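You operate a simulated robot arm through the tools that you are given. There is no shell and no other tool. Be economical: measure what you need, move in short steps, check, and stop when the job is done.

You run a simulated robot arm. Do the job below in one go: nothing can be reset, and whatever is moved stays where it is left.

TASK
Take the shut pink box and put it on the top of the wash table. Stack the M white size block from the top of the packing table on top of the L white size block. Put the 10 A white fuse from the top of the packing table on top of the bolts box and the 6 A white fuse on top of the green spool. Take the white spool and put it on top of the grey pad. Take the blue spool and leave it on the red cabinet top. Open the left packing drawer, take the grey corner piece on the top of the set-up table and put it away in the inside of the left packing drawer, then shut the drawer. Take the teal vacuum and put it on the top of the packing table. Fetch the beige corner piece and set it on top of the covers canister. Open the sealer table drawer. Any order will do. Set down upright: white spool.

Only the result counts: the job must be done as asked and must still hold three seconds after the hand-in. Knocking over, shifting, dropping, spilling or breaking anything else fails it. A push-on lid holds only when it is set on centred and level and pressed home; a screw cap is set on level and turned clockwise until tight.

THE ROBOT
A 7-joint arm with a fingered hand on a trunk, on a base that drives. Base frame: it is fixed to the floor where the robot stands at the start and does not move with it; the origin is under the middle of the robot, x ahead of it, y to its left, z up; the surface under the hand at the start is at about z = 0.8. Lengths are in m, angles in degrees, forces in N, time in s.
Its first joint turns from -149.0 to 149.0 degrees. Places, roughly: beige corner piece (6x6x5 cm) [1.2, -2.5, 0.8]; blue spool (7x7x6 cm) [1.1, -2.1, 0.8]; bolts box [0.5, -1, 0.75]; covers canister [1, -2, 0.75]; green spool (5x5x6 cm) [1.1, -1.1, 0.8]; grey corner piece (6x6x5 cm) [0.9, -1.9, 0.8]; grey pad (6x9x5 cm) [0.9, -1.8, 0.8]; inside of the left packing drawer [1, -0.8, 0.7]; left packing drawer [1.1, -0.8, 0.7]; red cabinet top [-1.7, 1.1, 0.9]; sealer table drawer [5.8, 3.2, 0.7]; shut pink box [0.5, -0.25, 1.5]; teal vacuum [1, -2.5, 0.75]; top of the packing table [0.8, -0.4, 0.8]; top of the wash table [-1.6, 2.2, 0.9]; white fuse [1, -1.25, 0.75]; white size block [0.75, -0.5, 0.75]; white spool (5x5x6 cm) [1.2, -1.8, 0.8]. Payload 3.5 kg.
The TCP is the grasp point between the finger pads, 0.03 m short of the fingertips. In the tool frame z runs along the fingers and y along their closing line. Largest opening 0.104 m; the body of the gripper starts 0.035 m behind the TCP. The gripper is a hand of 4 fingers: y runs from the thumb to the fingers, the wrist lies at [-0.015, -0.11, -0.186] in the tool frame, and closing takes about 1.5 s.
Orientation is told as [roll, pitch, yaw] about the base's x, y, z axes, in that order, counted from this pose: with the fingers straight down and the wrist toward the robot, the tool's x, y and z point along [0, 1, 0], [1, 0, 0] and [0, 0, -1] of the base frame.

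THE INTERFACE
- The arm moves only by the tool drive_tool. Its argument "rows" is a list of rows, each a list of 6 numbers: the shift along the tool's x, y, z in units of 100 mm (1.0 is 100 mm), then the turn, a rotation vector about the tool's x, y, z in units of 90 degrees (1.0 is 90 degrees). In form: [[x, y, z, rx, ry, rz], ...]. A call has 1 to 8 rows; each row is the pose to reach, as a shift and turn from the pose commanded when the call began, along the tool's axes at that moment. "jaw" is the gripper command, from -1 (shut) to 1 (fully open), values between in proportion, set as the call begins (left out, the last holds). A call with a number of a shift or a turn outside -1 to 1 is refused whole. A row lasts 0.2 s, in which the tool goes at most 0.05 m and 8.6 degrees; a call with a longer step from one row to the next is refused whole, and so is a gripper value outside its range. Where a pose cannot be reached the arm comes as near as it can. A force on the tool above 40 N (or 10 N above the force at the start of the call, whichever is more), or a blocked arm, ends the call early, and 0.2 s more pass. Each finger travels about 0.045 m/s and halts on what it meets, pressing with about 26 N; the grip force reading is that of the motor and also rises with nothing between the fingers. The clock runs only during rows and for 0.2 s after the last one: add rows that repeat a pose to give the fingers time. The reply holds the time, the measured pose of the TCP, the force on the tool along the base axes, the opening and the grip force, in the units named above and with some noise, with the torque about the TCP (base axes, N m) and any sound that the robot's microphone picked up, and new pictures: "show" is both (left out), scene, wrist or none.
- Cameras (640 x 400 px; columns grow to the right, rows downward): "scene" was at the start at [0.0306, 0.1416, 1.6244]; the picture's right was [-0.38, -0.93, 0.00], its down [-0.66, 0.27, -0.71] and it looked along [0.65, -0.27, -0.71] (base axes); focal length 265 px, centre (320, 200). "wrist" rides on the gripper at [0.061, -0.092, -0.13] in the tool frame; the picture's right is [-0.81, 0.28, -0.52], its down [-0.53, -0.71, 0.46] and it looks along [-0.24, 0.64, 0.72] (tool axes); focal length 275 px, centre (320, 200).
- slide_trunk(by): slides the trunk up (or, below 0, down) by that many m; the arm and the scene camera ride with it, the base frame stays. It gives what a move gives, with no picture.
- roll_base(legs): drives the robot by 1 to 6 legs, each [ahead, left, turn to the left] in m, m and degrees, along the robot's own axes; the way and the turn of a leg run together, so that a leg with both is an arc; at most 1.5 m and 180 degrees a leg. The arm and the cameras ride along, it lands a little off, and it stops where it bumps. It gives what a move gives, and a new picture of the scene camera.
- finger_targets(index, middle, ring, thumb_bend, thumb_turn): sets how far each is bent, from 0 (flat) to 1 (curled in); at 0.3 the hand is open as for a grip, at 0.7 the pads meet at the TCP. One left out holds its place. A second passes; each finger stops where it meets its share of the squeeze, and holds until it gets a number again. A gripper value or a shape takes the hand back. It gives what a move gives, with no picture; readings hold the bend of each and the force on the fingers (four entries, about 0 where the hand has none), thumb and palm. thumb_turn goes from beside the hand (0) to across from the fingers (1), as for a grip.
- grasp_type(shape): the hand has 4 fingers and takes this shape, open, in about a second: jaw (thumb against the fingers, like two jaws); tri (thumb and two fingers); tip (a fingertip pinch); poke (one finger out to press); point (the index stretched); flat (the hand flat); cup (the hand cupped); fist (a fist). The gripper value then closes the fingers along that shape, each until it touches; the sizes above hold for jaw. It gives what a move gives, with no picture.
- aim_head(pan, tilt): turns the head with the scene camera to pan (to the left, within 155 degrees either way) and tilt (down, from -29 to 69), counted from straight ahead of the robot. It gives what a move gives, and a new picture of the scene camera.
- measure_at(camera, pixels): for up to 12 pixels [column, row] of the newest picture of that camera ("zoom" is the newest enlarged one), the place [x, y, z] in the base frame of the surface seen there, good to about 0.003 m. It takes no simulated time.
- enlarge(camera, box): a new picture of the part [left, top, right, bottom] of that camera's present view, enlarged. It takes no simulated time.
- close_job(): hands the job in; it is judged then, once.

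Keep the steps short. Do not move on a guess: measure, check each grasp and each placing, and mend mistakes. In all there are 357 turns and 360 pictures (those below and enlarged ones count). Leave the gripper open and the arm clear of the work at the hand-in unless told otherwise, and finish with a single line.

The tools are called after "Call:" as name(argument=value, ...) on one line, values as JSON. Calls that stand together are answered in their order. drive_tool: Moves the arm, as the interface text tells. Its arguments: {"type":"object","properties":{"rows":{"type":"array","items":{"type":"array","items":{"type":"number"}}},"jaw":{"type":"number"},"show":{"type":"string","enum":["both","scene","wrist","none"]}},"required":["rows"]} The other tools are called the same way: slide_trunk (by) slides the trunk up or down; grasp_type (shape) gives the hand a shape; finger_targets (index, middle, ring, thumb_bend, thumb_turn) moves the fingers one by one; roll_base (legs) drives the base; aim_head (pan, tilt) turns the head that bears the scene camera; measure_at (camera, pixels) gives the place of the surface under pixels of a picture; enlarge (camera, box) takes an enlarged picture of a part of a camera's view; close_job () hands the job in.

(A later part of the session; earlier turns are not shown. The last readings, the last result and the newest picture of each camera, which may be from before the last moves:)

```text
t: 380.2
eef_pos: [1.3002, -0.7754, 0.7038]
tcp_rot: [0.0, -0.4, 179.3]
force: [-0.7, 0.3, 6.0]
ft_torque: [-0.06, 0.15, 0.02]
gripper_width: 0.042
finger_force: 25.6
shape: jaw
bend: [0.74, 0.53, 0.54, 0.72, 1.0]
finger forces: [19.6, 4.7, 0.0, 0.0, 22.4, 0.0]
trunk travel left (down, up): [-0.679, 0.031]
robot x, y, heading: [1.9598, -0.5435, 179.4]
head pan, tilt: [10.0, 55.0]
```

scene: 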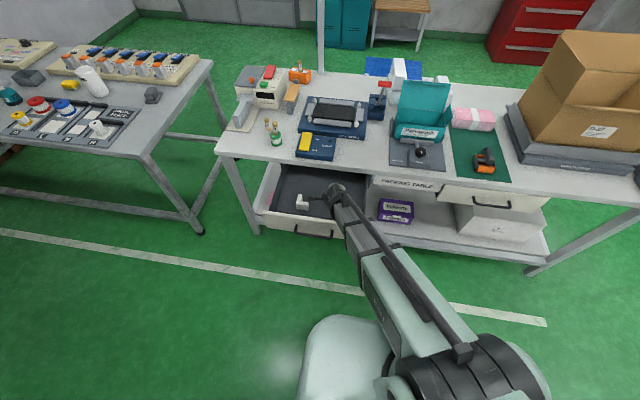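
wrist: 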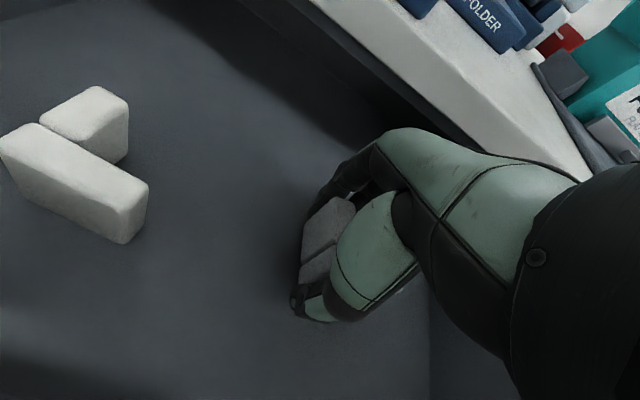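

Touched the drawer floor. Open partly and raise.

Call:
drive_tool(rows=[[0, 0, -0.02, 0, 0, 0], [0, 0, -0.02, 0, 0, 0], [0, 0, -0.02, 0, 0, 0], [0, 0, -0.02, 0, 0, 0], [0, 0, -0.02, 0, 0, 0]], jaw=0.5, show="none")

Call:
drive_tool(rows=[[0, 0, -0.3, 0, 0, 0], [0, 0, -0.7, 0, 0, 0], [0, 0, -1, 0, 0, 0]], show="wrist")

Call:
drive_tool(rows=[[0, 0, -0.4, 0, 0, 0], [0, 0, -0.8, 0, 0, 0], [0, 0, -1, 0, 0, 0]], jaw=1, show="none")

Call:
drive_tool(rows=[[0, -0.1, -0.4, 0, 0, 0], [0, -0.2, -0.8, 0, 0, 0], [0, -0.2, -1, 0, 0, 0]], show="scene")

```text
t: 381.4
eef_pos: [1.3005, -0.7739, 0.7069]
tcp_rot: [0.1, -0.4, 179.2]
force: [0.9, 0.2, 0.1]
ft_torque: [0.01, -0.04, 0.02]
gripper_width: 0.0779
finger_force: 0.1
shape: jaw
bend: [0.27, 0.36, 0.33, 0.54, 0.99]
finger forces: [0.1, 0.1, 0.0, 0.1, 0.1, 0.0]
trunk travel left (down, up): [-0.679, 0.031]
robot x, y, heading: [1.9599, -0.5423, 179.4]
head pan, tilt: [10.0, 55.0]
```

```text
t: 382.2
eef_pos: [1.3046, -0.7724, 0.8068]
tcp_rot: [0.1, -0.4, 179.2]
force: [-0.8, 0.8, 0.1]
ft_torque: [-0.03, 0.0, 0.01]
gripper_width: 0.0778
finger_force: 0.1
shape: jaw
bend: [0.27, 0.36, 0.33, 0.54, 0.99]
finger forces: [0.1, 0.1, 0.1, 0.1, 0.1, 0.0]
trunk travel left (down, up): [-0.679, 0.031]
robot x, y, heading: [1.9576, -0.5418, 179.1]
head pan, tilt: [10.0, 55.0]
```

wrist: 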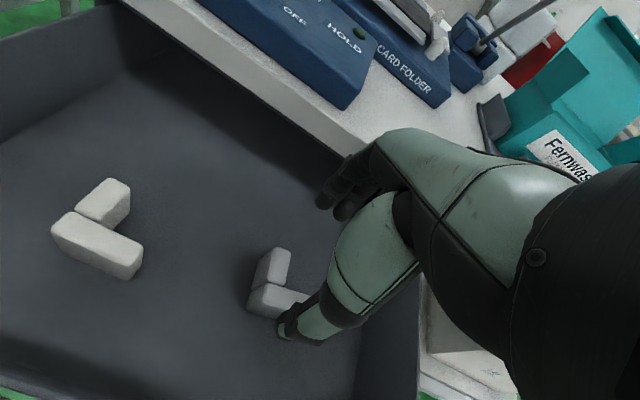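

```text
t: 383.0
eef_pos: [1.3034, -0.7748, 0.9069]
tcp_rot: [0.0, -0.4, 179.3]
force: [0.1, 0.0, -0.3]
ft_torque: [0.05, -0.01, -0.01]
gripper_width: 0.1038
finger_force: 0.1
shape: jaw
bend: [0.3, 0.3, 0.3, 0.3, 0.98]
finger forces: [0.0, 0.0, 0.1, 0.0, 0.0, 0.0]
trunk travel left (down, up): [-0.679, 0.031]
robot x, y, heading: [1.9573, -0.5447, 179.4]
head pan, tilt: [10.0, 55.0]
```

```text
t: 383.8
eef_pos: [1.3233, -0.7731, 1.0048]
tcp_rot: [0.0, -0.4, 179.3]
force: [-0.1, 0.0, -0.1]
ft_torque: [0.05, -0.01, 0.0]
gripper_width: 0.1036
finger_force: 0.1
shape: jaw
bend: [0.3, 0.3, 0.3, 0.3, 0.98]
finger forces: [0.0, 0.0, 0.0, 0.0, 0.0, 0.1]
trunk travel left (down, up): [-0.679, 0.031]
robot x, y, heading: [1.9595, -0.5415, 179.4]
head pan, tilt: [10.0, 55.0]
```

scene: 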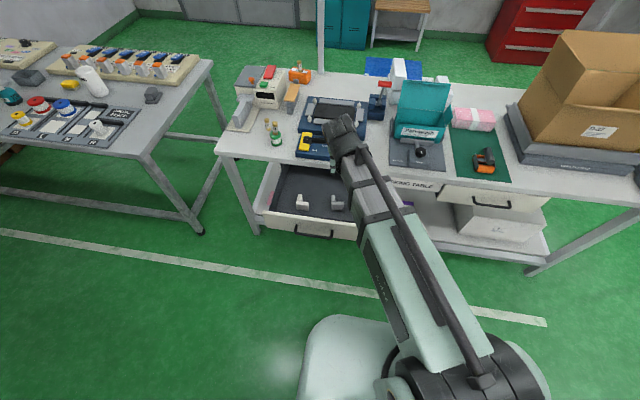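

Grey corner piece lies in the drawer. Now make the hand horizontal again, closed, to push the drawer shut.

Call:
drive_tool(rows=[[0, -0.12, -0.12, -0.09, 0, 0], [0, -0.24, -0.25, -0.18, 0, 0], [0, -0.36, -0.37, -0.27, 0, 0], [0, -0.48, -0.5, -0.36, 0, 0], [0, -0.6, -0.62, -0.45, 0, 0], [0, -0.72, -0.75, -0.54, 0, 0], [0, -0.84, -0.87, -0.63, 0, 0], [0, -0.9, -1.0, -0.72, 0, 0]], jaw=-1, show="none")

Call:
drive_tool(rows=[[0, 0, 0, -0.09, 0, 0], [0, 0, 0, -0.18, 0, 0], [0, 0, 0, -0.27, 0, 0]], show="none")

Call:
roll_base(legs=[[-0.11, 0.05, 0.5]])

```text
t: 385.6
eef_pos: [1.3906, -0.797, 1.0933]
tcp_rot: [0.3, -65.4, 178.9]
force: [0.7, -0.2, 0.2]
ft_torque: [0.01, 0.0, 0.01]
gripper_width: 0.0002
finger_force: 26.0
shape: jaw
bend: [0.7, 0.7, 0.7, 0.47, 1.0]
finger forces: [0.1, 0.0, 0.0, 0.0, 0.0, 0.0]
out of reach, approached as far as the arm can: row 5, 6, 7, 8
trunk travel left (down, up): [-0.679, 0.031]
robot x, y, heading: [1.9589, -0.5401, 179.4]
head pan, tilt: [10.0, 55.0]
```

```text
t: 386.4
eef_pos: [1.3911, -0.7958, 1.0943]
tcp_rot: [21.1, -89.6, 158.3]
force: [-0.7, 0.6, 0.0]
ft_torque: [-0.02, 0.0, -0.01]
gripper_width: 0.0
finger_force: 26.1
shape: jaw
bend: [0.7, 0.7, 0.7, 0.47, 1.0]
finger forces: [0.0, 0.0, 0.0, 0.1, 0.0, 0.0]
trunk travel left (down, up): [-0.679, 0.031]
robot x, y, heading: [1.9568, -0.5425, 179.2]
head pan, tilt: [10.0, 55.0]
```

```text
t: 387.7
eef_pos: [1.502, -0.8515, 1.0944]
tcp_rot: [10.5, -89.7, 169.2]
force: [2.2, 0.2, 0.0]
ft_torque: [0.0, 0.01, -0.03]
gripper_width: 0.0003
finger_force: 25.9
shape: jaw
bend: [0.7, 0.7, 0.7, 0.47, 1.0]
finger forces: [0.1, 0.0, 0.0, 0.0, 0.0, 0.0]
trunk travel left (down, up): [-0.679, 0.031]
robot x, y, heading: [2.071, -0.5951, 179.7]
head pan, tilt: [10.0, 55.0]
```

scene: 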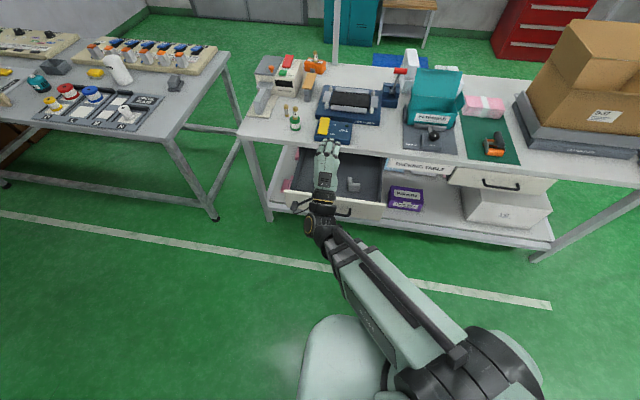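

Call:
roll_base(legs=[[-0.08, -0.025, 0]])

Call:
slide_trunk(by=-0.38)

Call:
enlarge(camera="wrist", box=[0, 0, 640, 400])

```text
t: 388.8
eef_pos: [1.5831, -0.8284, 1.0949]
tcp_rot: [16.8, -89.6, 162.9]
force: [0.6, 0.4, 0.4]
ft_torque: [0.03, -0.01, 0.01]
gripper_width: 0.0001
finger_force: 25.8
shape: jaw
bend: [0.7, 0.7, 0.7, 0.47, 1.0]
finger forces: [0.0, 0.0, 0.0, 0.0, 0.0, 0.0]
trunk travel left (down, up): [-0.679, 0.031]
robot x, y, heading: [2.1464, -0.5707, 180.0]
head pan, tilt: [10.0, 55.0]
```

scene: 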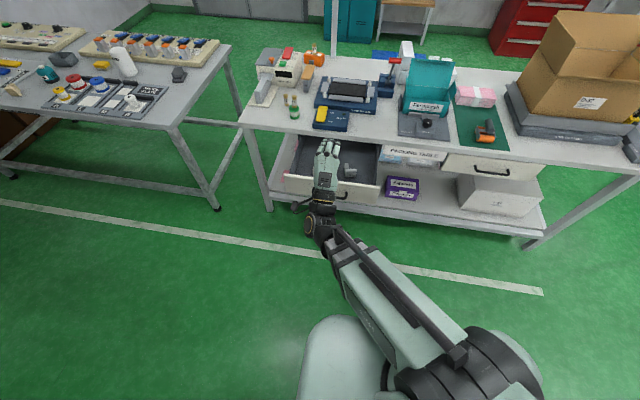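

```text
t: 392.4
eef_pos: [1.5819, -0.8276, 0.7134]
tcp_rot: [12.6, -89.5, 167.3]
force: [-0.2, -0.1, -0.1]
ft_torque: [0.02, -0.02, -0.02]
gripper_width: 0.0
finger_force: 26.1
shape: jaw
bend: [0.7, 0.7, 0.7, 0.47, 1.0]
finger forces: [0.1, 0.0, 0.0, 0.0, 0.0, 0.0]
trunk travel left (down, up): [-0.299, 0.411]
robot x, y, heading: [2.145, -0.5677, 180.0]
head pan, tilt: [10.0, 55.0]
```

```text
1.00 times, centred on (320, 200) of wrist (not enlarged: the box is as wide or as high as the picture)
```

zoom: 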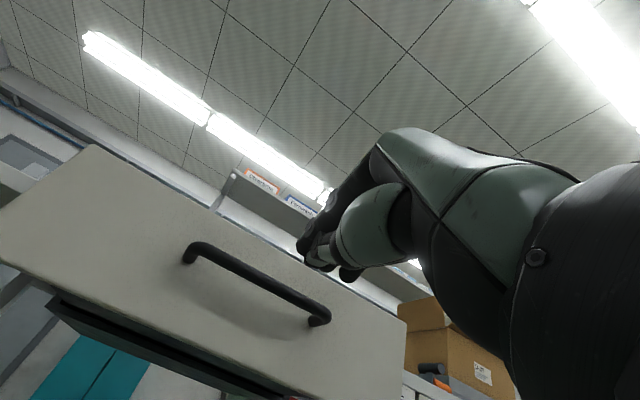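

Push: drive ahead 0.24 m.

Call:
roll_base(legs=[[0.24, 0, 0]])

Call:
drive_tool(rows=[[0, 0, 0.1, 0, 0, 0], [0, 0, 0.2, 0, 0, 0], [0, 0, 0.3, 0, 0, 0], [0, 0, 0.4, 0, 0, 0], [0, 0, 0.5, 0, 0, 0], [0, 0, 0.6, 0, 0, 0], [0, 0, 0.7, 0, 0, 0], [0, 0, 0.8, 0, 0, 0]], show="scene")

```text
t: 394.2
eef_pos: [1.3336, -0.8317, 0.7149]
tcp_rot: [12.5, -89.5, 167.5]
force: [0.6, -1.0, 0.0]
ft_torque: [0.01, 0.0, 0.02]
gripper_width: 0.0
finger_force: 26.1
shape: jaw
bend: [0.7, 0.7, 0.7, 0.47, 1.0]
finger forces: [0.1, 0.1, 0.1, 0.1, 0.0, 0.0]
trunk travel left (down, up): [-0.299, 0.411]
robot x, y, heading: [1.8983, -0.5682, -179.6]
head pan, tilt: [10.0, 55.0]
```

scene: 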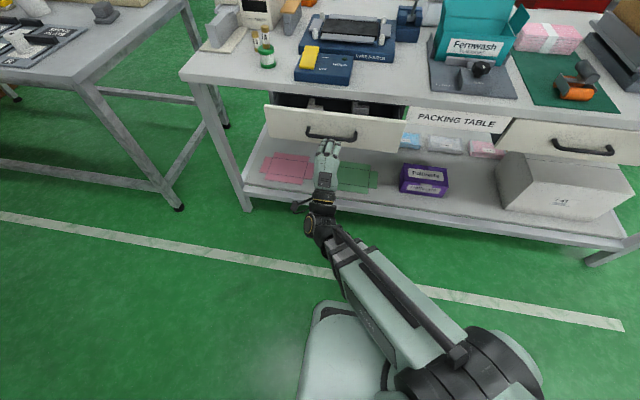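

```text
t: 396.0
eef_pos: [1.2535, -0.8327, 0.7144]
tcp_rot: [12.7, -89.6, 167.3]
force: [9.2, 0.0, -1.9]
ft_torque: [0.01, -0.02, -0.04]
gripper_width: 0.0
finger_force: 26.3
shape: jaw
bend: [0.7, 0.7, 0.7, 0.47, 1.0]
finger forces: [0.0, 0.1, 0.1, 0.1, 0.1, 0.0]
trunk travel left (down, up): [-0.299, 0.411]
robot x, y, heading: [1.8975, -0.5638, -179.7]
head pan, tilt: [10.0, 55.0]
```

scene: 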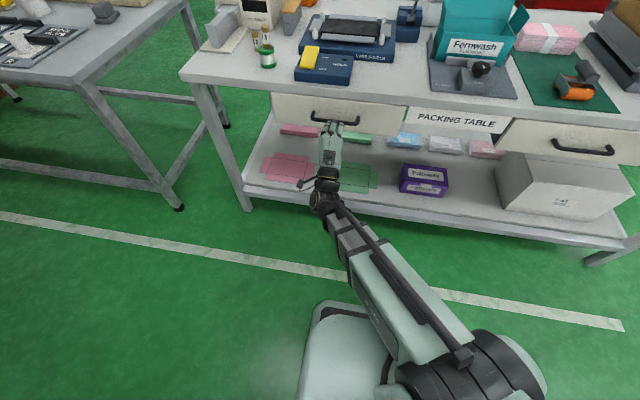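

Call:
drive_tool(rows=[[0, 0, 0.03, 0, 0, 0], [0, 0, 0.06, 0, 0, 0], [0, 0, 0.1, 0, 0, 0]], show="scene")

Call:
measure_at(camera="scene", pixels=[[285, 110], [300, 115], [380, 118], [395, 120], [520, 135], [500, 108]])

```text
t: 396.5
eef_pos: [1.2527, -0.8319, 0.7164]
tcp_rot: [16.5, -89.7, 163.9]
force: [15.5, 0.4, -4.4]
ft_torque: [-0.04, -0.11, -0.09]
gripper_width: 0.0
finger_force: 26.0
shape: jaw
bend: [0.7, 0.7, 0.7, 0.47, 1.0]
finger forces: [0.0, 0.0, 0.0, 0.0, 0.1, 0.1]
trunk travel left (down, up): [-0.299, 0.411]
robot x, y, heading: [1.8999, -0.5684, -179.9]
head pan, tilt: [10.0, 55.0]
stopped in row 2: the force on the tool passed its limit at 44 N (the readings are from after the stop); the commanded pose is now the measured one
```

scene: 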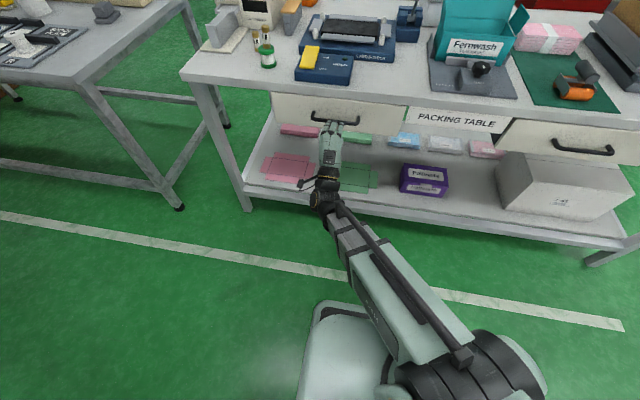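

```text
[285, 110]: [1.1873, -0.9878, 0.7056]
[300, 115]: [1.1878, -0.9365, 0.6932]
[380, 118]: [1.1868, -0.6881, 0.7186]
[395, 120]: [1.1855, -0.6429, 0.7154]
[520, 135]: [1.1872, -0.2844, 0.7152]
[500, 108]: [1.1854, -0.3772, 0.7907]
```

Drawer is shut (front at 1.187). Back off, raise and return to the set-up table for the white spool.

Call:
enlarge(camera="scene", box=[220, 10, 320, 90])

Call:
roll_base(legs=[[-0.12, 0, 0]])

Call:
slide_trunk(by=0.4)

Call:
roll_base(legs=[[0, 0.9, -0.5]])

Call:
drive_tool(rows=[[0, 0, 0.1, 0.09, 0, 0], [0, 0, 0.2, 0.18, 0, 0], [0, 0, 0.3, 0.27, 0, 0], [0, 0, 0.3, 0.36, 0, 0], [0, 0, 0.3, 0.45, 0, 0], [0, 0, 0.3, 0.54, 0, 0], [0, 0, 0.3, 0.63, 0, 0], [0, 0, 0.3, 0.72, 0, 0]], jaw=1, show="none")

Call:
drive_tool(rows=[[0, 0, 0, 0.09, 0, 0], [0, 0, 0, 0.18, 0, 0], [0, 0, 0, 0.27, 0, 0]], show="none")

Call:
aim_head(pan=15, tilt=45)

```text
5.00 times, centred on (270, 50) of scene
```

zoom: 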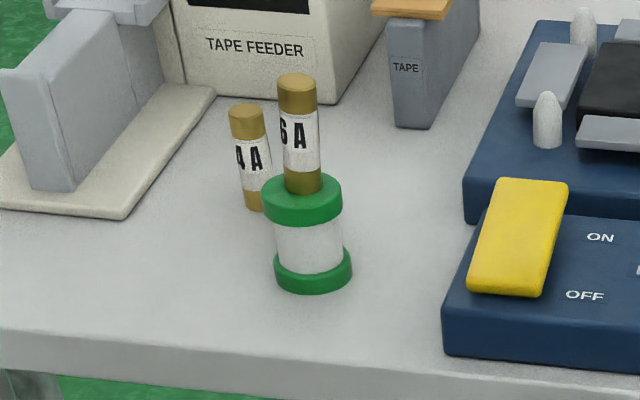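

```text
t: 397.8
eef_pos: [1.3709, -0.8316, 0.7135]
tcp_rot: [12.4, -89.6, 167.7]
force: [0.3, 0.5, 0.2]
ft_torque: [0.03, 0.01, -0.01]
gripper_width: 0.0001
finger_force: 25.8
shape: jaw
bend: [0.7, 0.7, 0.7, 0.47, 1.0]
finger forces: [0.1, 0.0, 0.0, 0.1, 0.1, 0.0]
trunk travel left (down, up): [-0.299, 0.411]
robot x, y, heading: [2.0208, -0.5686, -179.8]
head pan, tilt: [10.0, 55.0]
```

scene: 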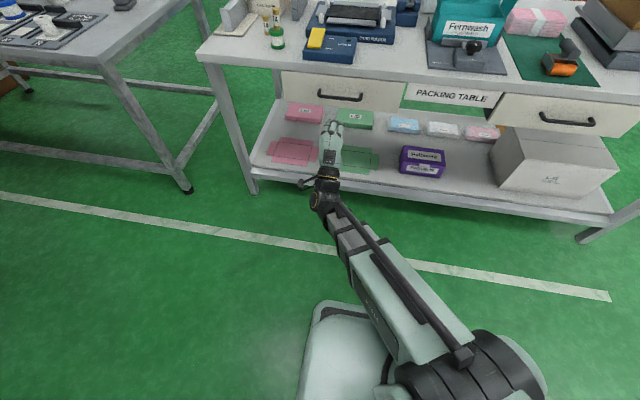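

```text
t: 401.6
eef_pos: [1.3704, -0.8321, 1.1131]
tcp_rot: [13.0, -89.6, 167.2]
force: [0.1, -0.7, 0.2]
ft_torque: [0.01, -0.01, -0.02]
gripper_width: 0.0001
finger_force: 25.9
shape: jaw
bend: [0.7, 0.7, 0.7, 0.47, 1.0]
finger forces: [0.0, 0.1, 0.1, 0.0, 0.0, 0.0]
trunk travel left (down, up): [-0.699, 0.011]
robot x, y, heading: [2.0184, -0.57, -179.7]
head pan, tilt: [10.0, 55.0]
```

```text
t: 406.3
eef_pos: [1.3782, -1.7355, 1.1142]
tcp_rot: [10.6, -89.6, 169.9]
force: [-0.5, 0.1, -0.8]
ft_torque: [0.02, -0.01, 0.0]
gripper_width: 0.0
finger_force: 26.4
shape: jaw
bend: [0.7, 0.7, 0.7, 0.47, 1.0]
finger forces: [0.1, 0.1, 0.0, 0.1, 0.0, 0.0]
trunk travel left (down, up): [-0.699, 0.011]
robot x, y, heading: [2.0229, -1.4667, -179.6]
head pan, tilt: [10.0, 55.0]
```

scene: 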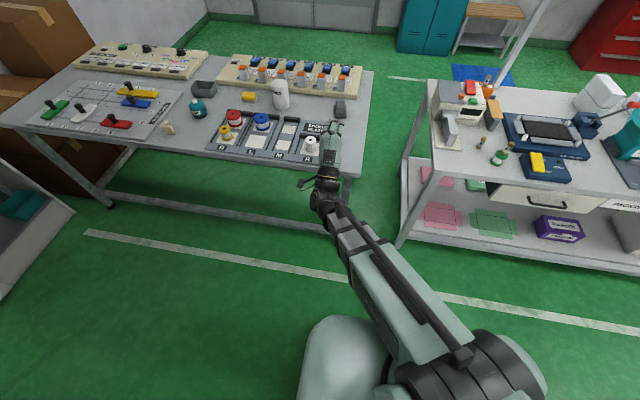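

```text
t: 408.1
eef_pos: [1.3471, -1.7339, 1.1135]
tcp_rot: [0.0, -24.8, -179.6]
force: [0.6, -0.1, -0.7]
ft_torque: [-0.01, 0.02, 0.01]
gripper_width: 0.1039
finger_force: 0.1
shape: jaw
bend: [0.3, 0.3, 0.3, 0.3, 0.98]
finger forces: [0.0, 0.0, 0.0, 0.0, 0.0, 0.0]
trunk travel left (down, up): [-0.699, 0.011]
robot x, y, heading: [2.0201, -1.4686, -179.7]
head pan, tilt: [10.0, 55.0]
```

```text
t: 408.9
eef_pos: [1.3472, -1.7361, 1.1132]
tcp_rot: [0.0, -0.4, -179.5]
force: [-0.3, 0.4, 0.5]
ft_torque: [-0.01, 0.05, 0.02]
gripper_width: 0.104
finger_force: 0.1
shape: jaw
bend: [0.3, 0.3, 0.3, 0.3, 0.98]
finger forces: [0.0, 0.0, 0.1, 0.0, 0.0, 0.0]
trunk travel left (down, up): [-0.699, 0.011]
robot x, y, heading: [2.0253, -1.471, -179.7]
head pan, tilt: [10.0, 55.0]
```

```text
t: 409.7
eef_pos: [1.3468, -1.7364, 1.1147]
tcp_rot: [0.1, -0.7, -179.6]
force: [-0.5, 0.4, 0.3]
ft_torque: [0.02, -0.01, -0.01]
gripper_width: 0.1037
finger_force: 0.1
shape: jaw
bend: [0.3, 0.3, 0.3, 0.3, 0.98]
finger forces: [0.0, 0.1, 0.0, 0.1, 0.0, 0.0]
trunk travel left (down, up): [-0.699, 0.011]
robot x, y, heading: [2.0242, -1.4703, -179.2]
head pan, tilt: [15.0, 45.0]
```

scene: 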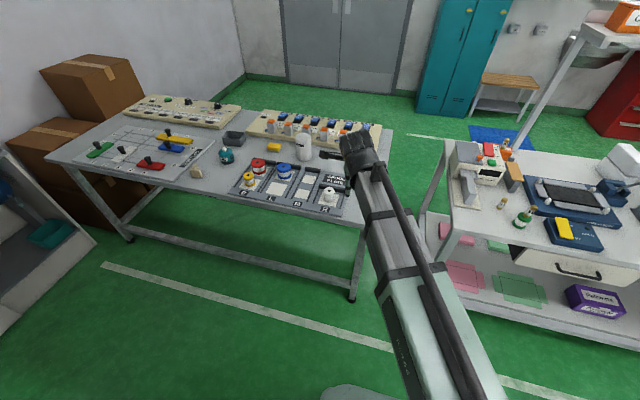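

Call:
roll_base(legs=[[0.26, 0.12, -0.5]])

Call:
enlarge(camera="scene", box=[220, 130, 400, 240])

```text
t: 411.6
eef_pos: [1.0875, -1.8449, 1.1136]
tcp_rot: [0.0, -0.5, 179.6]
force: [-0.1, 0.7, -0.5]
ft_torque: [-0.02, -0.02, 0.01]
gripper_width: 0.1036
finger_force: 0.1
shape: jaw
bend: [0.3, 0.3, 0.3, 0.3, 0.98]
finger forces: [0.0, 0.0, 0.1, 0.0, 0.0, 0.1]
trunk travel left (down, up): [-0.699, 0.011]
robot x, y, heading: [1.7651, -1.5928, 179.6]
head pan, tilt: [15.0, 45.0]
```

scene: 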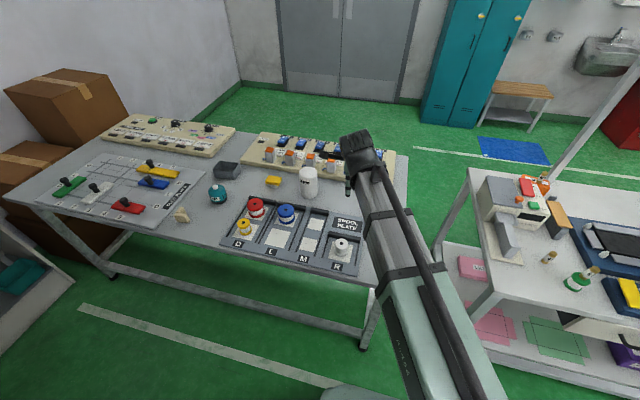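

```text
3.56 times, centred on (310, 185) of scene
```

zoom: 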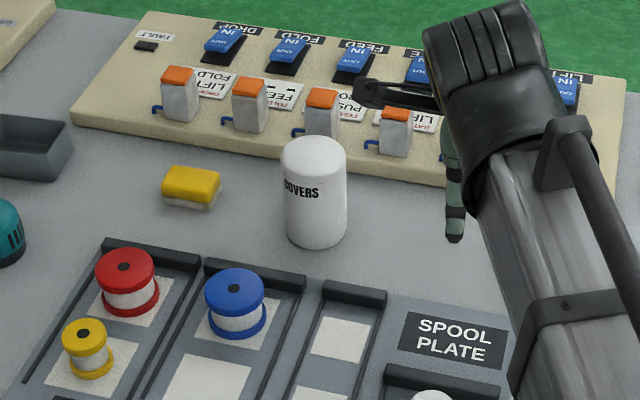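

Call:
enlarge(camera="scene", box=[300, 215, 380, 275])

Call:
measure_at(camera="zoom", pixels=[[327, 188], [327, 200], [300, 195], [352, 195], [327, 175], [320, 275], [260, 165], [400, 175], [390, 240], [300, 160]])

```text
6.67 times, centred on (340, 245) of scene
```

zoom: 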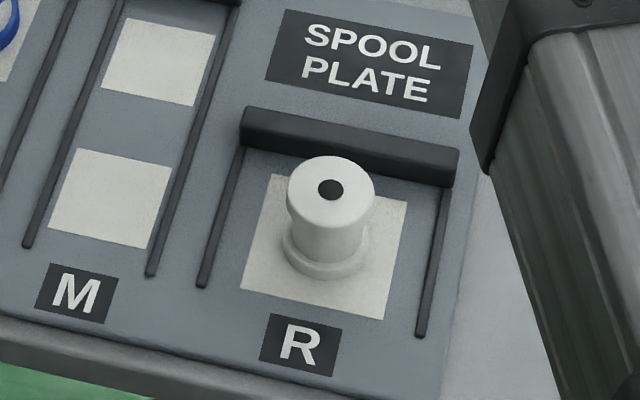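

```text
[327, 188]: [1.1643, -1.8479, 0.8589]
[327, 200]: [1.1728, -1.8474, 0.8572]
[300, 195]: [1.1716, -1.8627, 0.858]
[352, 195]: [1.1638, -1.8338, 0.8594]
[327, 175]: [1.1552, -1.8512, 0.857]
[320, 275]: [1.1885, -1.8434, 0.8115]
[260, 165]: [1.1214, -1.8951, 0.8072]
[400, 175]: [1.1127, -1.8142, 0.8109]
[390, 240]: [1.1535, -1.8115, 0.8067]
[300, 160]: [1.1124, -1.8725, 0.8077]
```

White spool axis (1.164,−1.848), top 0.859, bottom 0.807. I grip along y (yaw −90) because of the rim bar behind it.

Call:
drive_tool(rows=[[0, 0, 0, 0, 0, -0.094], [0, 0, 0, 0, 0, -0.188], [0, 0, 0, 0, 0, -0.282], [0, 0, 0, 0, 0, -0.376], [0, 0, 0, 0, 0, -0.47], [0, 0, 0, 0, 0, -0.564], [0, 0, 0, 0, 0, -0.658], [0, 0, 0, 0, 0, -0.75]], show="none")

Call:
drive_tool(rows=[[0, 0, 0.2, 0, 0, -0.083], [0, 0, 0.4, 0, 0, -0.166], [0, 0, 0.6, 0, 0, -0.25]], show="none")

Call:
drive_tool(rows=[[0.4, 0, 0.1, 0, 0, 0], [0.76, 0.03, 0.2, 0, 0, 0], [0.76, 0.03, 0.5, 0, 0, 0]], show="both")

```text
t: 413.4
eef_pos: [1.0874, -1.8447, 1.1128]
tcp_rot: [-0.5, -0.3, -112.8]
force: [0.1, -0.4, 0.0]
ft_torque: [-0.01, -0.02, 0.01]
gripper_width: 0.1039
finger_force: 0.0
shape: jaw
bend: [0.3, 0.3, 0.3, 0.3, 0.98]
finger forces: [0.0, 0.0, 0.0, 0.0, 0.1, 0.1]
trunk travel left (down, up): [-0.699, 0.011]
robot x, y, heading: [1.7679, -1.59, 179.5]
head pan, tilt: [15.0, 45.0]
```

```text
t: 414.2
eef_pos: [1.0874, -1.8448, 1.0536]
tcp_rot: [-0.5, -0.2, -90.3]
force: [-0.9, -0.4, -1.2]
ft_torque: [-0.01, -0.02, 0.01]
gripper_width: 0.1038
finger_force: 0.1
shape: jaw
bend: [0.3, 0.3, 0.3, 0.3, 0.98]
finger forces: [0.0, 0.0, 0.1, 0.1, 0.1, 0.0]
trunk travel left (down, up): [-0.699, 0.011]
robot x, y, heading: [1.7693, -1.5899, 179.8]
head pan, tilt: [15.0, 45.0]
```

```text
t: 415.0
eef_pos: [1.163, -1.849, 1.0033]
tcp_rot: [-0.5, -0.1, -90.4]
force: [0.5, 0.3, 0.2]
ft_torque: [0.03, 0.01, 0.0]
gripper_width: 0.1039
finger_force: 0.1
shape: jaw
bend: [0.3, 0.3, 0.3, 0.3, 0.98]
finger forces: [0.0, 0.1, 0.1, 0.0, 0.0, 0.0]
trunk travel left (down, up): [-0.699, 0.011]
robot x, y, heading: [1.7657, -1.5895, 179.6]
head pan, tilt: [15.0, 45.0]
```

scene: 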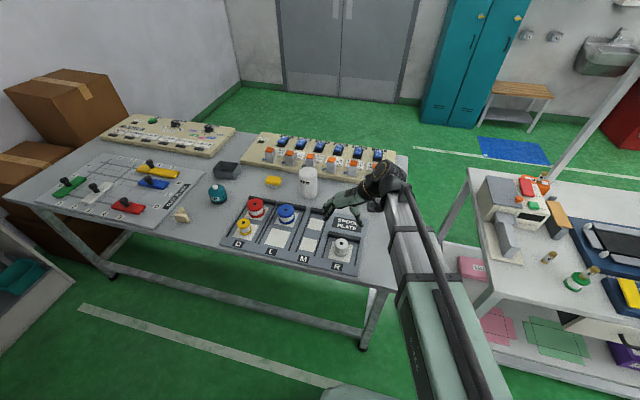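
wrist: 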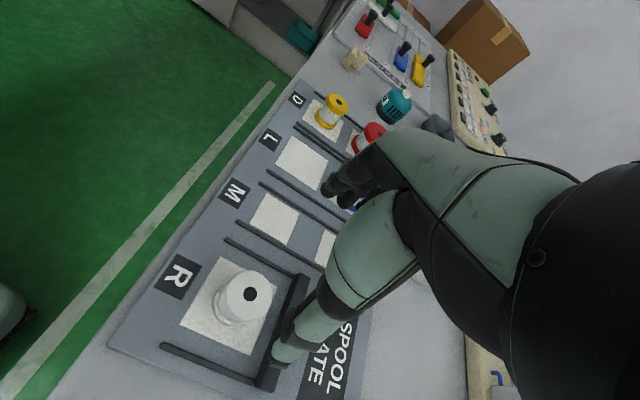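

Call:
measure_at(camera="wrist", pixels=[[295, 285], [290, 310], [270, 372], [250, 293], [240, 290], [300, 275], [285, 275]])

```text
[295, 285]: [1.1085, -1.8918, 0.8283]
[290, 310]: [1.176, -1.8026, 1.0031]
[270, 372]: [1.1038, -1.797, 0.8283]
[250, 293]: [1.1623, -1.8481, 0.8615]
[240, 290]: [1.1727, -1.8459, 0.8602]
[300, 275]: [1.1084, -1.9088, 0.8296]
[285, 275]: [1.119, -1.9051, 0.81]
```

Call:
drive_tool(rows=[[0.1, 0, 0.3, 0, 0, 0], [0.1, 0, 0.7, 0, 0, 0], [0.1, 0, 1.0, 0, 0, 0]], show="none")

Call:
drive_tool(rows=[[0, 0, 0.2, 0, 0, 0], [0, 0, 0.4, 0, 0, 0], [0, 0, 0.56, 0, 0, 0]], show="wrist")

Call:
enlarge(camera="scene", box=[300, 180, 400, 275])

```text
t: 415.8
eef_pos: [1.1709, -1.8509, 0.9017]
tcp_rot: [-0.6, -0.1, -90.3]
force: [-1.1, -0.3, 0.0]
ft_torque: [0.01, -0.03, -0.05]
gripper_width: 0.1038
finger_force: 0.0
shape: jaw
bend: [0.3, 0.3, 0.3, 0.3, 0.98]
finger forces: [0.0, 0.1, 0.0, 0.1, 0.0, 0.1]
trunk travel left (down, up): [-0.699, 0.011]
robot x, y, heading: [1.7637, -1.5895, 179.6]
head pan, tilt: [15.0, 45.0]
```

```text
t: 416.6
eef_pos: [1.1712, -1.8495, 0.8452]
tcp_rot: [-0.6, 0.0, -90.4]
force: [-0.3, 0.3, 0.6]
ft_torque: [-0.01, 0.0, 0.0]
gripper_width: 0.104
finger_force: 0.0
shape: jaw
bend: [0.3, 0.3, 0.3, 0.3, 0.98]
finger forces: [0.0, 0.0, 0.0, 0.1, 0.1, 0.1]
trunk travel left (down, up): [-0.699, 0.011]
robot x, y, heading: [1.7641, -1.5893, 179.9]
head pan, tilt: [15.0, 45.0]
```

wrist: 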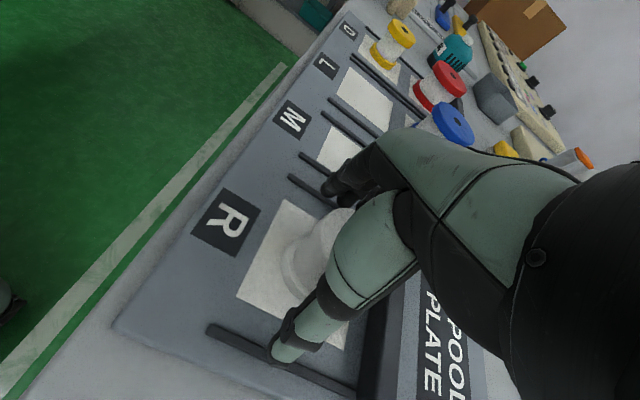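

```text
4.21 times, centred on (350, 228) of scene
```

zoom: 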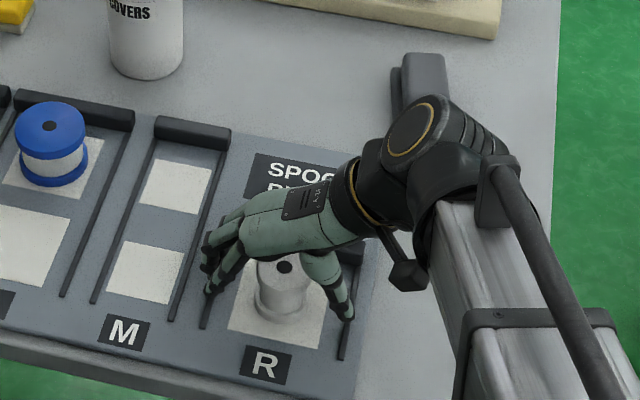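

Call:
drive_tool(rows=[[0, 0, 0, 0, 0, 0], [0, 0, 0, 0, 0, 0], [0, 0, 0, 0, 0, 0], [0, 0, 0, 0, 0, 0], [0, 0, 0, 0, 0, 0], [0, 0, 0, 0, 0, 0]], jaw=-1, show="none")

Call:
drive_tool(rows=[[0, 0, -0.3, 0, 0, 0], [0, 0, -0.7, 0, 0, 0], [0, 0, -1, 0, 0, 0]], show="wrist")

Call:
enlarge(camera="scene", box=[300, 180, 400, 275])

```text
t: 418.0
eef_pos: [1.1722, -1.8494, 0.846]
tcp_rot: [-0.6, -0.1, -90.4]
force: [1.4, 1.5, 9.2]
ft_torque: [-0.19, 0.06, -0.01]
gripper_width: 0.0323
finger_force: 25.9
shape: jaw
bend: [0.74, 0.52, 0.58, 0.74, 1.0]
finger forces: [13.0, 10.5, 0.4, 0.1, 22.3, 0.0]
trunk travel left (down, up): [-0.699, 0.011]
robot x, y, heading: [1.7646, -1.5888, 179.1]
head pan, tilt: [15.0, 45.0]
```

```text
t: 418.8
eef_pos: [1.1716, -1.8493, 0.945]
tcp_rot: [-0.5, 0.0, -90.5]
force: [0.4, -0.4, -0.6]
ft_torque: [-0.03, -0.03, 0.01]
gripper_width: 0.0316
finger_force: 26.7
shape: jaw
bend: [0.74, 0.52, 0.59, 0.75, 1.0]
finger forces: [12.6, 7.5, 2.7, 0.1, 21.9, 0.1]
trunk travel left (down, up): [-0.699, 0.011]
robot x, y, heading: [1.7664, -1.5907, 179.7]
head pan, tilt: [15.0, 45.0]
```

wrist: 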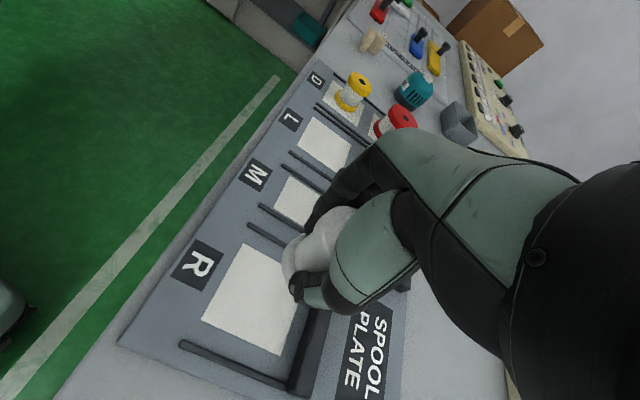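

```text
4.21 times, centred on (350, 228) of scene
```

zoom: 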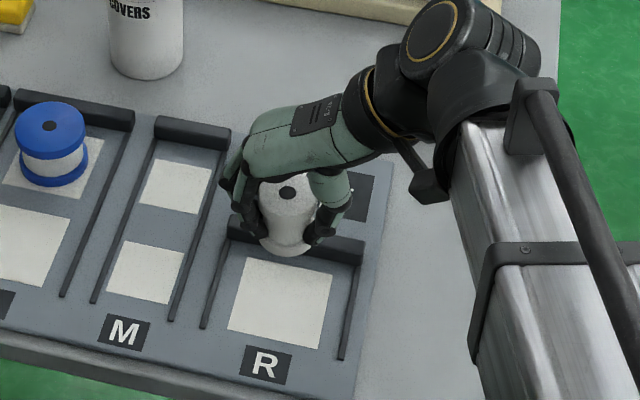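

Call:
measure_at(camera="zoom", pixels=[[288, 192], [286, 252], [275, 185], [300, 185], [290, 215]])

```text
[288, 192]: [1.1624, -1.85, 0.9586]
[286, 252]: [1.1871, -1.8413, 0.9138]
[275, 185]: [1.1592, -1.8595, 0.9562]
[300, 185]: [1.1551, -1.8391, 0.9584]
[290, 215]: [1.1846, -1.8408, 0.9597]
```

Call:
drive_tool(rows=[[0, 0, -0.4, 0, 0, 0], [-0.4, -0.15, -0.5, 0, 0, 0], [-0.8, -0.3, -0.5, 0, 0, 0], [-1, -0.35, -0.5, 0, 0, 0]], show="none")

Call:
drive_tool(rows=[[-0.4, -0.15, 0, 0, 0, 0], [-0.8, -0.3, 0, 0, 0, 0], [-1, -0.35, 0, 0, 0, 0]], show="none")

Call:
drive_tool(rows=[[-0.4, -0.15, 0, 0, 0, 0], [-0.74, -0.24, 0, 0, 0, 0], [-0.74, -0.24, 0.4, 0, 0, 0]], show="both")

Call:
enlarge(camera="scene", box=[320, 130, 440, 230])

```text
t: 419.8
eef_pos: [1.0722, -1.8125, 0.996]
tcp_rot: [-0.6, -0.1, -90.4]
force: [0.2, 1.7, -1.4]
ft_torque: [-0.01, -0.01, 0.0]
gripper_width: 0.0313
finger_force: 25.8
shape: jaw
bend: [0.74, 0.52, 0.59, 0.75, 1.0]
finger forces: [12.8, 7.4, 2.6, 0.0, 21.8, 0.0]
trunk travel left (down, up): [-0.699, 0.011]
robot x, y, heading: [1.7663, -1.5865, 179.8]
head pan, tilt: [15.0, 45.0]
```

```text
t: 420.6
eef_pos: [0.9743, -1.7784, 0.9958]
tcp_rot: [-0.4, -0.2, -90.4]
force: [-0.7, 0.2, -1.0]
ft_torque: [0.03, 0.03, 0.01]
gripper_width: 0.0313
finger_force: 26.1
shape: jaw
bend: [0.74, 0.52, 0.59, 0.75, 1.0]
finger forces: [12.8, 7.4, 2.8, 0.0, 21.8, 0.1]
trunk travel left (down, up): [-0.699, 0.011]
robot x, y, heading: [1.7677, -1.5851, 180.0]
head pan, tilt: [15.0, 45.0]
```

```text
t: 421.4
eef_pos: [0.9024, -1.7538, 0.959]
tcp_rot: [-0.5, -0.1, -90.3]
force: [0.0, -0.1, -0.4]
ft_torque: [0.0, 0.01, 0.01]
gripper_width: 0.0311
finger_force: 25.5
shape: jaw
bend: [0.74, 0.52, 0.59, 0.75, 1.0]
finger forces: [12.5, 7.4, 3.0, 0.1, 22.0, 0.0]
trunk travel left (down, up): [-0.699, 0.011]
robot x, y, heading: [1.7675, -1.59, 179.7]
head pan, tilt: [15.0, 45.0]
```

scene: 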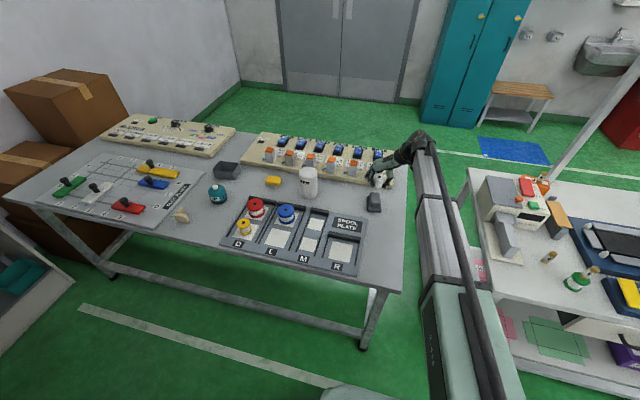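
wrist: 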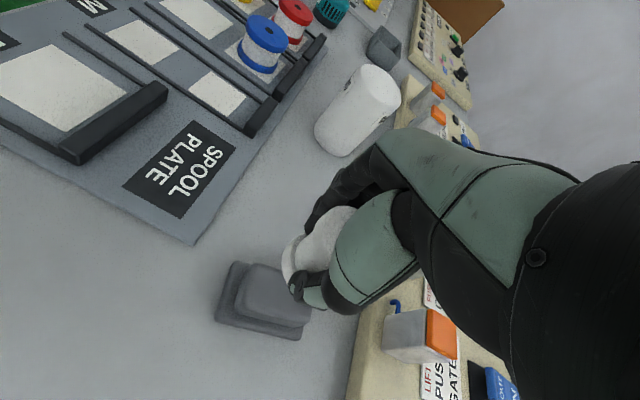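

```text
4.00 times, centred on (380, 180) of scene
```

zoom: 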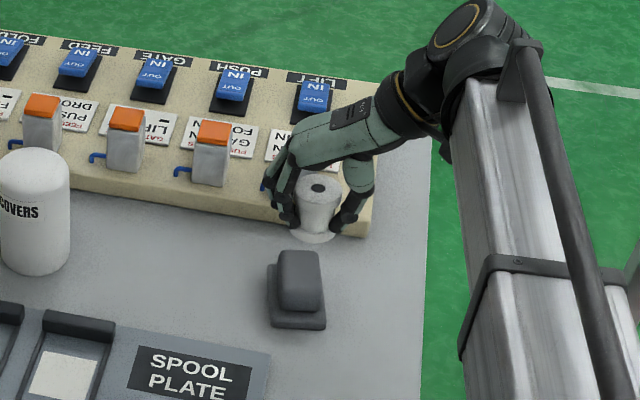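

Measure spool and pad together.

Call:
measure_at(camera="zoom", pixels=[[318, 187], [313, 238], [285, 252], [315, 253], [280, 305], [320, 305], [300, 280], [290, 258], [318, 258]])

Call:
measure_at(camera="wrist", pixels=[[245, 270], [270, 290], [240, 300], [300, 320], [290, 275]])

```text
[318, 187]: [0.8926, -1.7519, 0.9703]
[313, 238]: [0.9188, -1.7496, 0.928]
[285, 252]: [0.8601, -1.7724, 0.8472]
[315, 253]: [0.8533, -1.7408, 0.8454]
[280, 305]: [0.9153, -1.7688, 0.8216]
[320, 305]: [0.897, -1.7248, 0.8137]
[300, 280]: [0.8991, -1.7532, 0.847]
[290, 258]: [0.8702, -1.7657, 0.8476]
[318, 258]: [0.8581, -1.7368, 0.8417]
```

```text
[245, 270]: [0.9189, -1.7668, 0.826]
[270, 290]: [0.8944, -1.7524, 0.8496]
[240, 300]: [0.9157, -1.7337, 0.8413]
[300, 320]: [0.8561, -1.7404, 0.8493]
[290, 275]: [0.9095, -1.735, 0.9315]
```

Call:
drive_tool(rows=[[-0.08, 0.02, 0.3, 0, 0, 0], [-0.08, 0.02, 0.6, 0, 0, 0], [-0.08, 0.02, 0.68, 0, 0, 0]], show="none")

Call:
drive_tool(rows=[[0, 0, 0.02, 0, 0, 0], [0, 0, 0.04, 0, 0, 0], [0, 0, 0.04, 0, 0, 0]], show="none")

Call:
enlarge(camera="scene", box=[330, 150, 420, 230])

```text
t: 422.2
eef_pos: [0.8904, -1.755, 0.8925]
tcp_rot: [-0.6, -0.2, -90.4]
force: [-0.5, -0.3, -1.3]
ft_torque: [0.01, 0.0, 0.01]
gripper_width: 0.0314
finger_force: 26.1
shape: jaw
bend: [0.74, 0.52, 0.59, 0.75, 1.0]
finger forces: [12.5, 7.3, 2.9, 0.0, 22.0, 0.0]
trunk travel left (down, up): [-0.699, 0.011]
robot x, y, heading: [1.7689, -1.5906, 179.8]
head pan, tilt: [15.0, 45.0]
```

```text
t: 423.0
eef_pos: [0.8906, -1.7564, 0.889]
tcp_rot: [-0.5, -0.2, -90.3]
force: [-0.2, 0.4, 7.8]
ft_torque: [-0.19, 0.09, -0.02]
gripper_width: 0.0314
finger_force: 25.9
shape: jaw
bend: [0.74, 0.52, 0.59, 0.75, 1.0]
finger forces: [12.9, 10.7, 2.8, 0.0, 23.1, 0.1]
trunk travel left (down, up): [-0.699, 0.011]
robot x, y, heading: [1.7654, -1.5907, 179.7]
head pan, tilt: [15.0, 45.0]
```

```text
5.00 times, centred on (375, 190) of scene
```

zoom: 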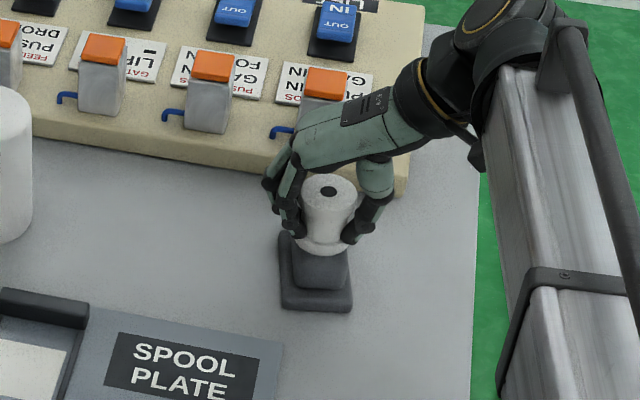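

Contact, upright on the pad. Open partly and raise.

Call:
drive_tool(rows=[[0, 0, 0, 0, 0, 0], [0, 0, 0, 0, 0, 0], [0, 0, 0, 0, 0, 0], [0, 0, 0, 0, 0, 0], [0, 0, 0, 0, 0, 0]], jaw=0.5, show="none")

Call:
drive_tool(rows=[[0, 0, -0.1, 0, 0, 0], [0, 0, -0.3, 0, 0, 0], [0, 0, -0.6, 0, 0, 0], [0, 0, -1, 0, 0, 0]], show="none")

Call:
drive_tool(rows=[[0.3, -0.1, -0.4, 0, 0, 0], [0.7, -0.2, -0.8, 0, 0, 0], [1.0, -0.2, -1, 0, 0, 0]], jaw=1, show="none")

Call:
enlarge(camera="scene", box=[330, 150, 420, 230])

```text
t: 424.2
eef_pos: [0.8913, -1.7552, 0.888]
tcp_rot: [-0.5, -0.1, -90.3]
force: [0.5, -0.6, -0.5]
ft_torque: [0.03, -0.02, -0.01]
gripper_width: 0.0778
finger_force: 0.1
shape: jaw
bend: [0.27, 0.36, 0.33, 0.54, 0.99]
finger forces: [0.0, 0.0, 0.0, 0.1, 0.1, 0.0]
trunk travel left (down, up): [-0.699, 0.011]
robot x, y, heading: [1.767, -1.5894, 179.5]
head pan, tilt: [15.0, 45.0]
```

```text
t: 425.2
eef_pos: [0.8933, -1.754, 0.9905]
tcp_rot: [-0.5, -0.1, -90.3]
force: [0.1, 0.6, 0.7]
ft_torque: [-0.01, -0.02, 0.04]
gripper_width: 0.078
finger_force: 0.1
shape: jaw
bend: [0.27, 0.36, 0.33, 0.54, 0.99]
finger forces: [0.0, 0.1, 0.0, 0.1, 0.0, 0.0]
trunk travel left (down, up): [-0.699, 0.011]
robot x, y, heading: [1.77, -1.5896, 179.5]
head pan, tilt: [15.0, 45.0]
```

```text
refused: row 1 steps farther than a row can; nothing moved
```

```text
5.00 times, centred on (375, 190) of scene
```

zoom: 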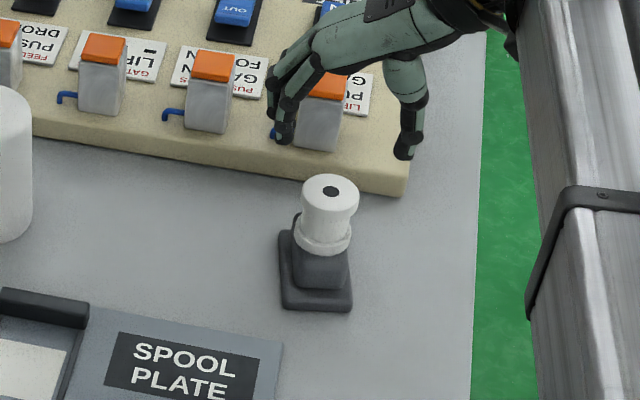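

White spool stands upright on the pad. Raise and drive left for the beige corner piece.

Call:
drive_tool(rows=[[0.2, -0.1, -0.3, 0, 0, 0], [0.5, -0.1, -0.6, 0, 0, 0], [0.8, -0.1, -0.9, 0, 0, 0]], jaw=1, show="none")

Call:
roll_base(legs=[[0.02, 0.58, 0.5]])

Call:
enlarge(camera="scene", box=[180, 130, 420, 280])

```text
t: 426.0
eef_pos: [0.9729, -1.747, 1.0777]
tcp_rot: [-0.5, -0.2, -90.4]
force: [1.2, 0.2, 0.4]
ft_torque: [0.01, 0.01, 0.0]
gripper_width: 0.1035
finger_force: 0.0
shape: jaw
bend: [0.3, 0.3, 0.3, 0.3, 0.98]
finger forces: [0.1, 0.0, 0.1, 0.1, 0.1, 0.0]
trunk travel left (down, up): [-0.699, 0.011]
robot x, y, heading: [1.7687, -1.5883, 179.9]
head pan, tilt: [15.0, 45.0]
```

```text
t: 429.3
eef_pos: [0.955, -2.345, 1.077]
tcp_rot: [-0.6, -0.1, -89.5]
force: [-0.2, -0.2, 0.1]
ft_torque: [-0.02, -0.03, -0.02]
gripper_width: 0.1032
finger_force: 0.1
shape: jaw
bend: [0.3, 0.3, 0.3, 0.3, 0.98]
finger forces: [0.0, 0.1, 0.0, 0.0, 0.0, 0.1]
trunk travel left (down, up): [-0.699, 0.011]
robot x, y, heading: [1.7484, -2.1728, -179.5]
head pan, tilt: [15.0, 45.0]
```

scene: 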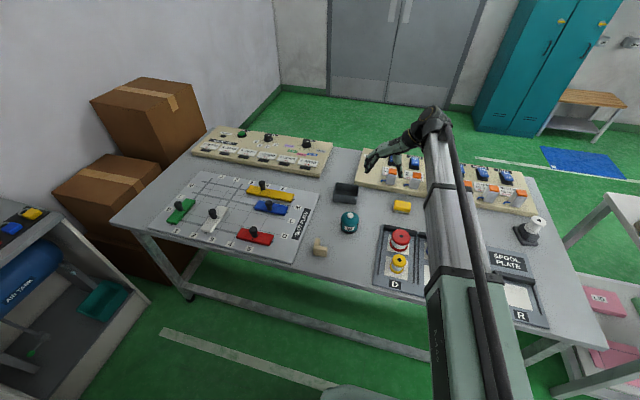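

```text
2.67 times, centred on (300, 205) of scene
```

zoom: 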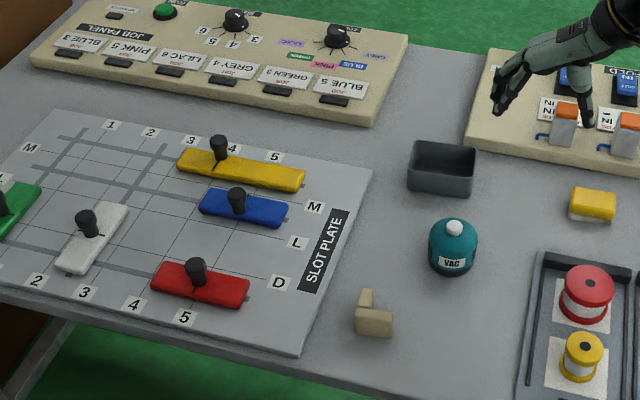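

Call:
enlarge(camera="scene", box=[300, 200, 380, 265])

Call:
measure_at(camera="zoom", pixels=[[195, 242], [200, 268], [240, 280], [270, 285], [185, 285], [225, 300], [365, 112], [365, 135], [330, 130], [400, 130], [365, 180], [365, 215]])

```text
6.15 times, centred on (340, 232) of scene
```

zoom: 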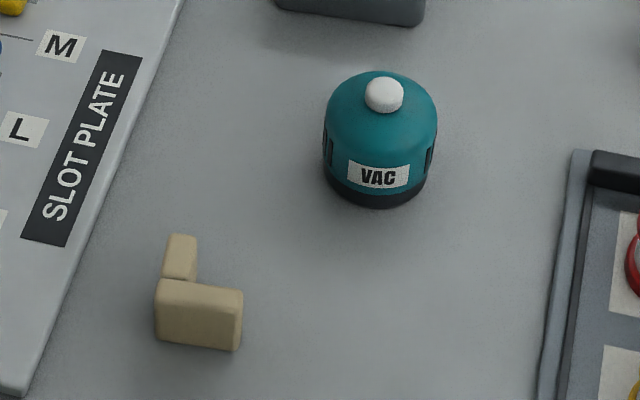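

```text
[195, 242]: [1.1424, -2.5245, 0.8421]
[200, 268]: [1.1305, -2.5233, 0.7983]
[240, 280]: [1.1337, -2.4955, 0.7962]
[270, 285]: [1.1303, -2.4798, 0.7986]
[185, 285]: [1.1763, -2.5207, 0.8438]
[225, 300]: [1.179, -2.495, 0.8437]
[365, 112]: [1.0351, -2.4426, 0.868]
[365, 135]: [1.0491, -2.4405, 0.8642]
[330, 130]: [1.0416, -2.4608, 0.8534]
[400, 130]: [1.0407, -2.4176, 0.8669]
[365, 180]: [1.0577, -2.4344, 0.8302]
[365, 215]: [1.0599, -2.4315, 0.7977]
```

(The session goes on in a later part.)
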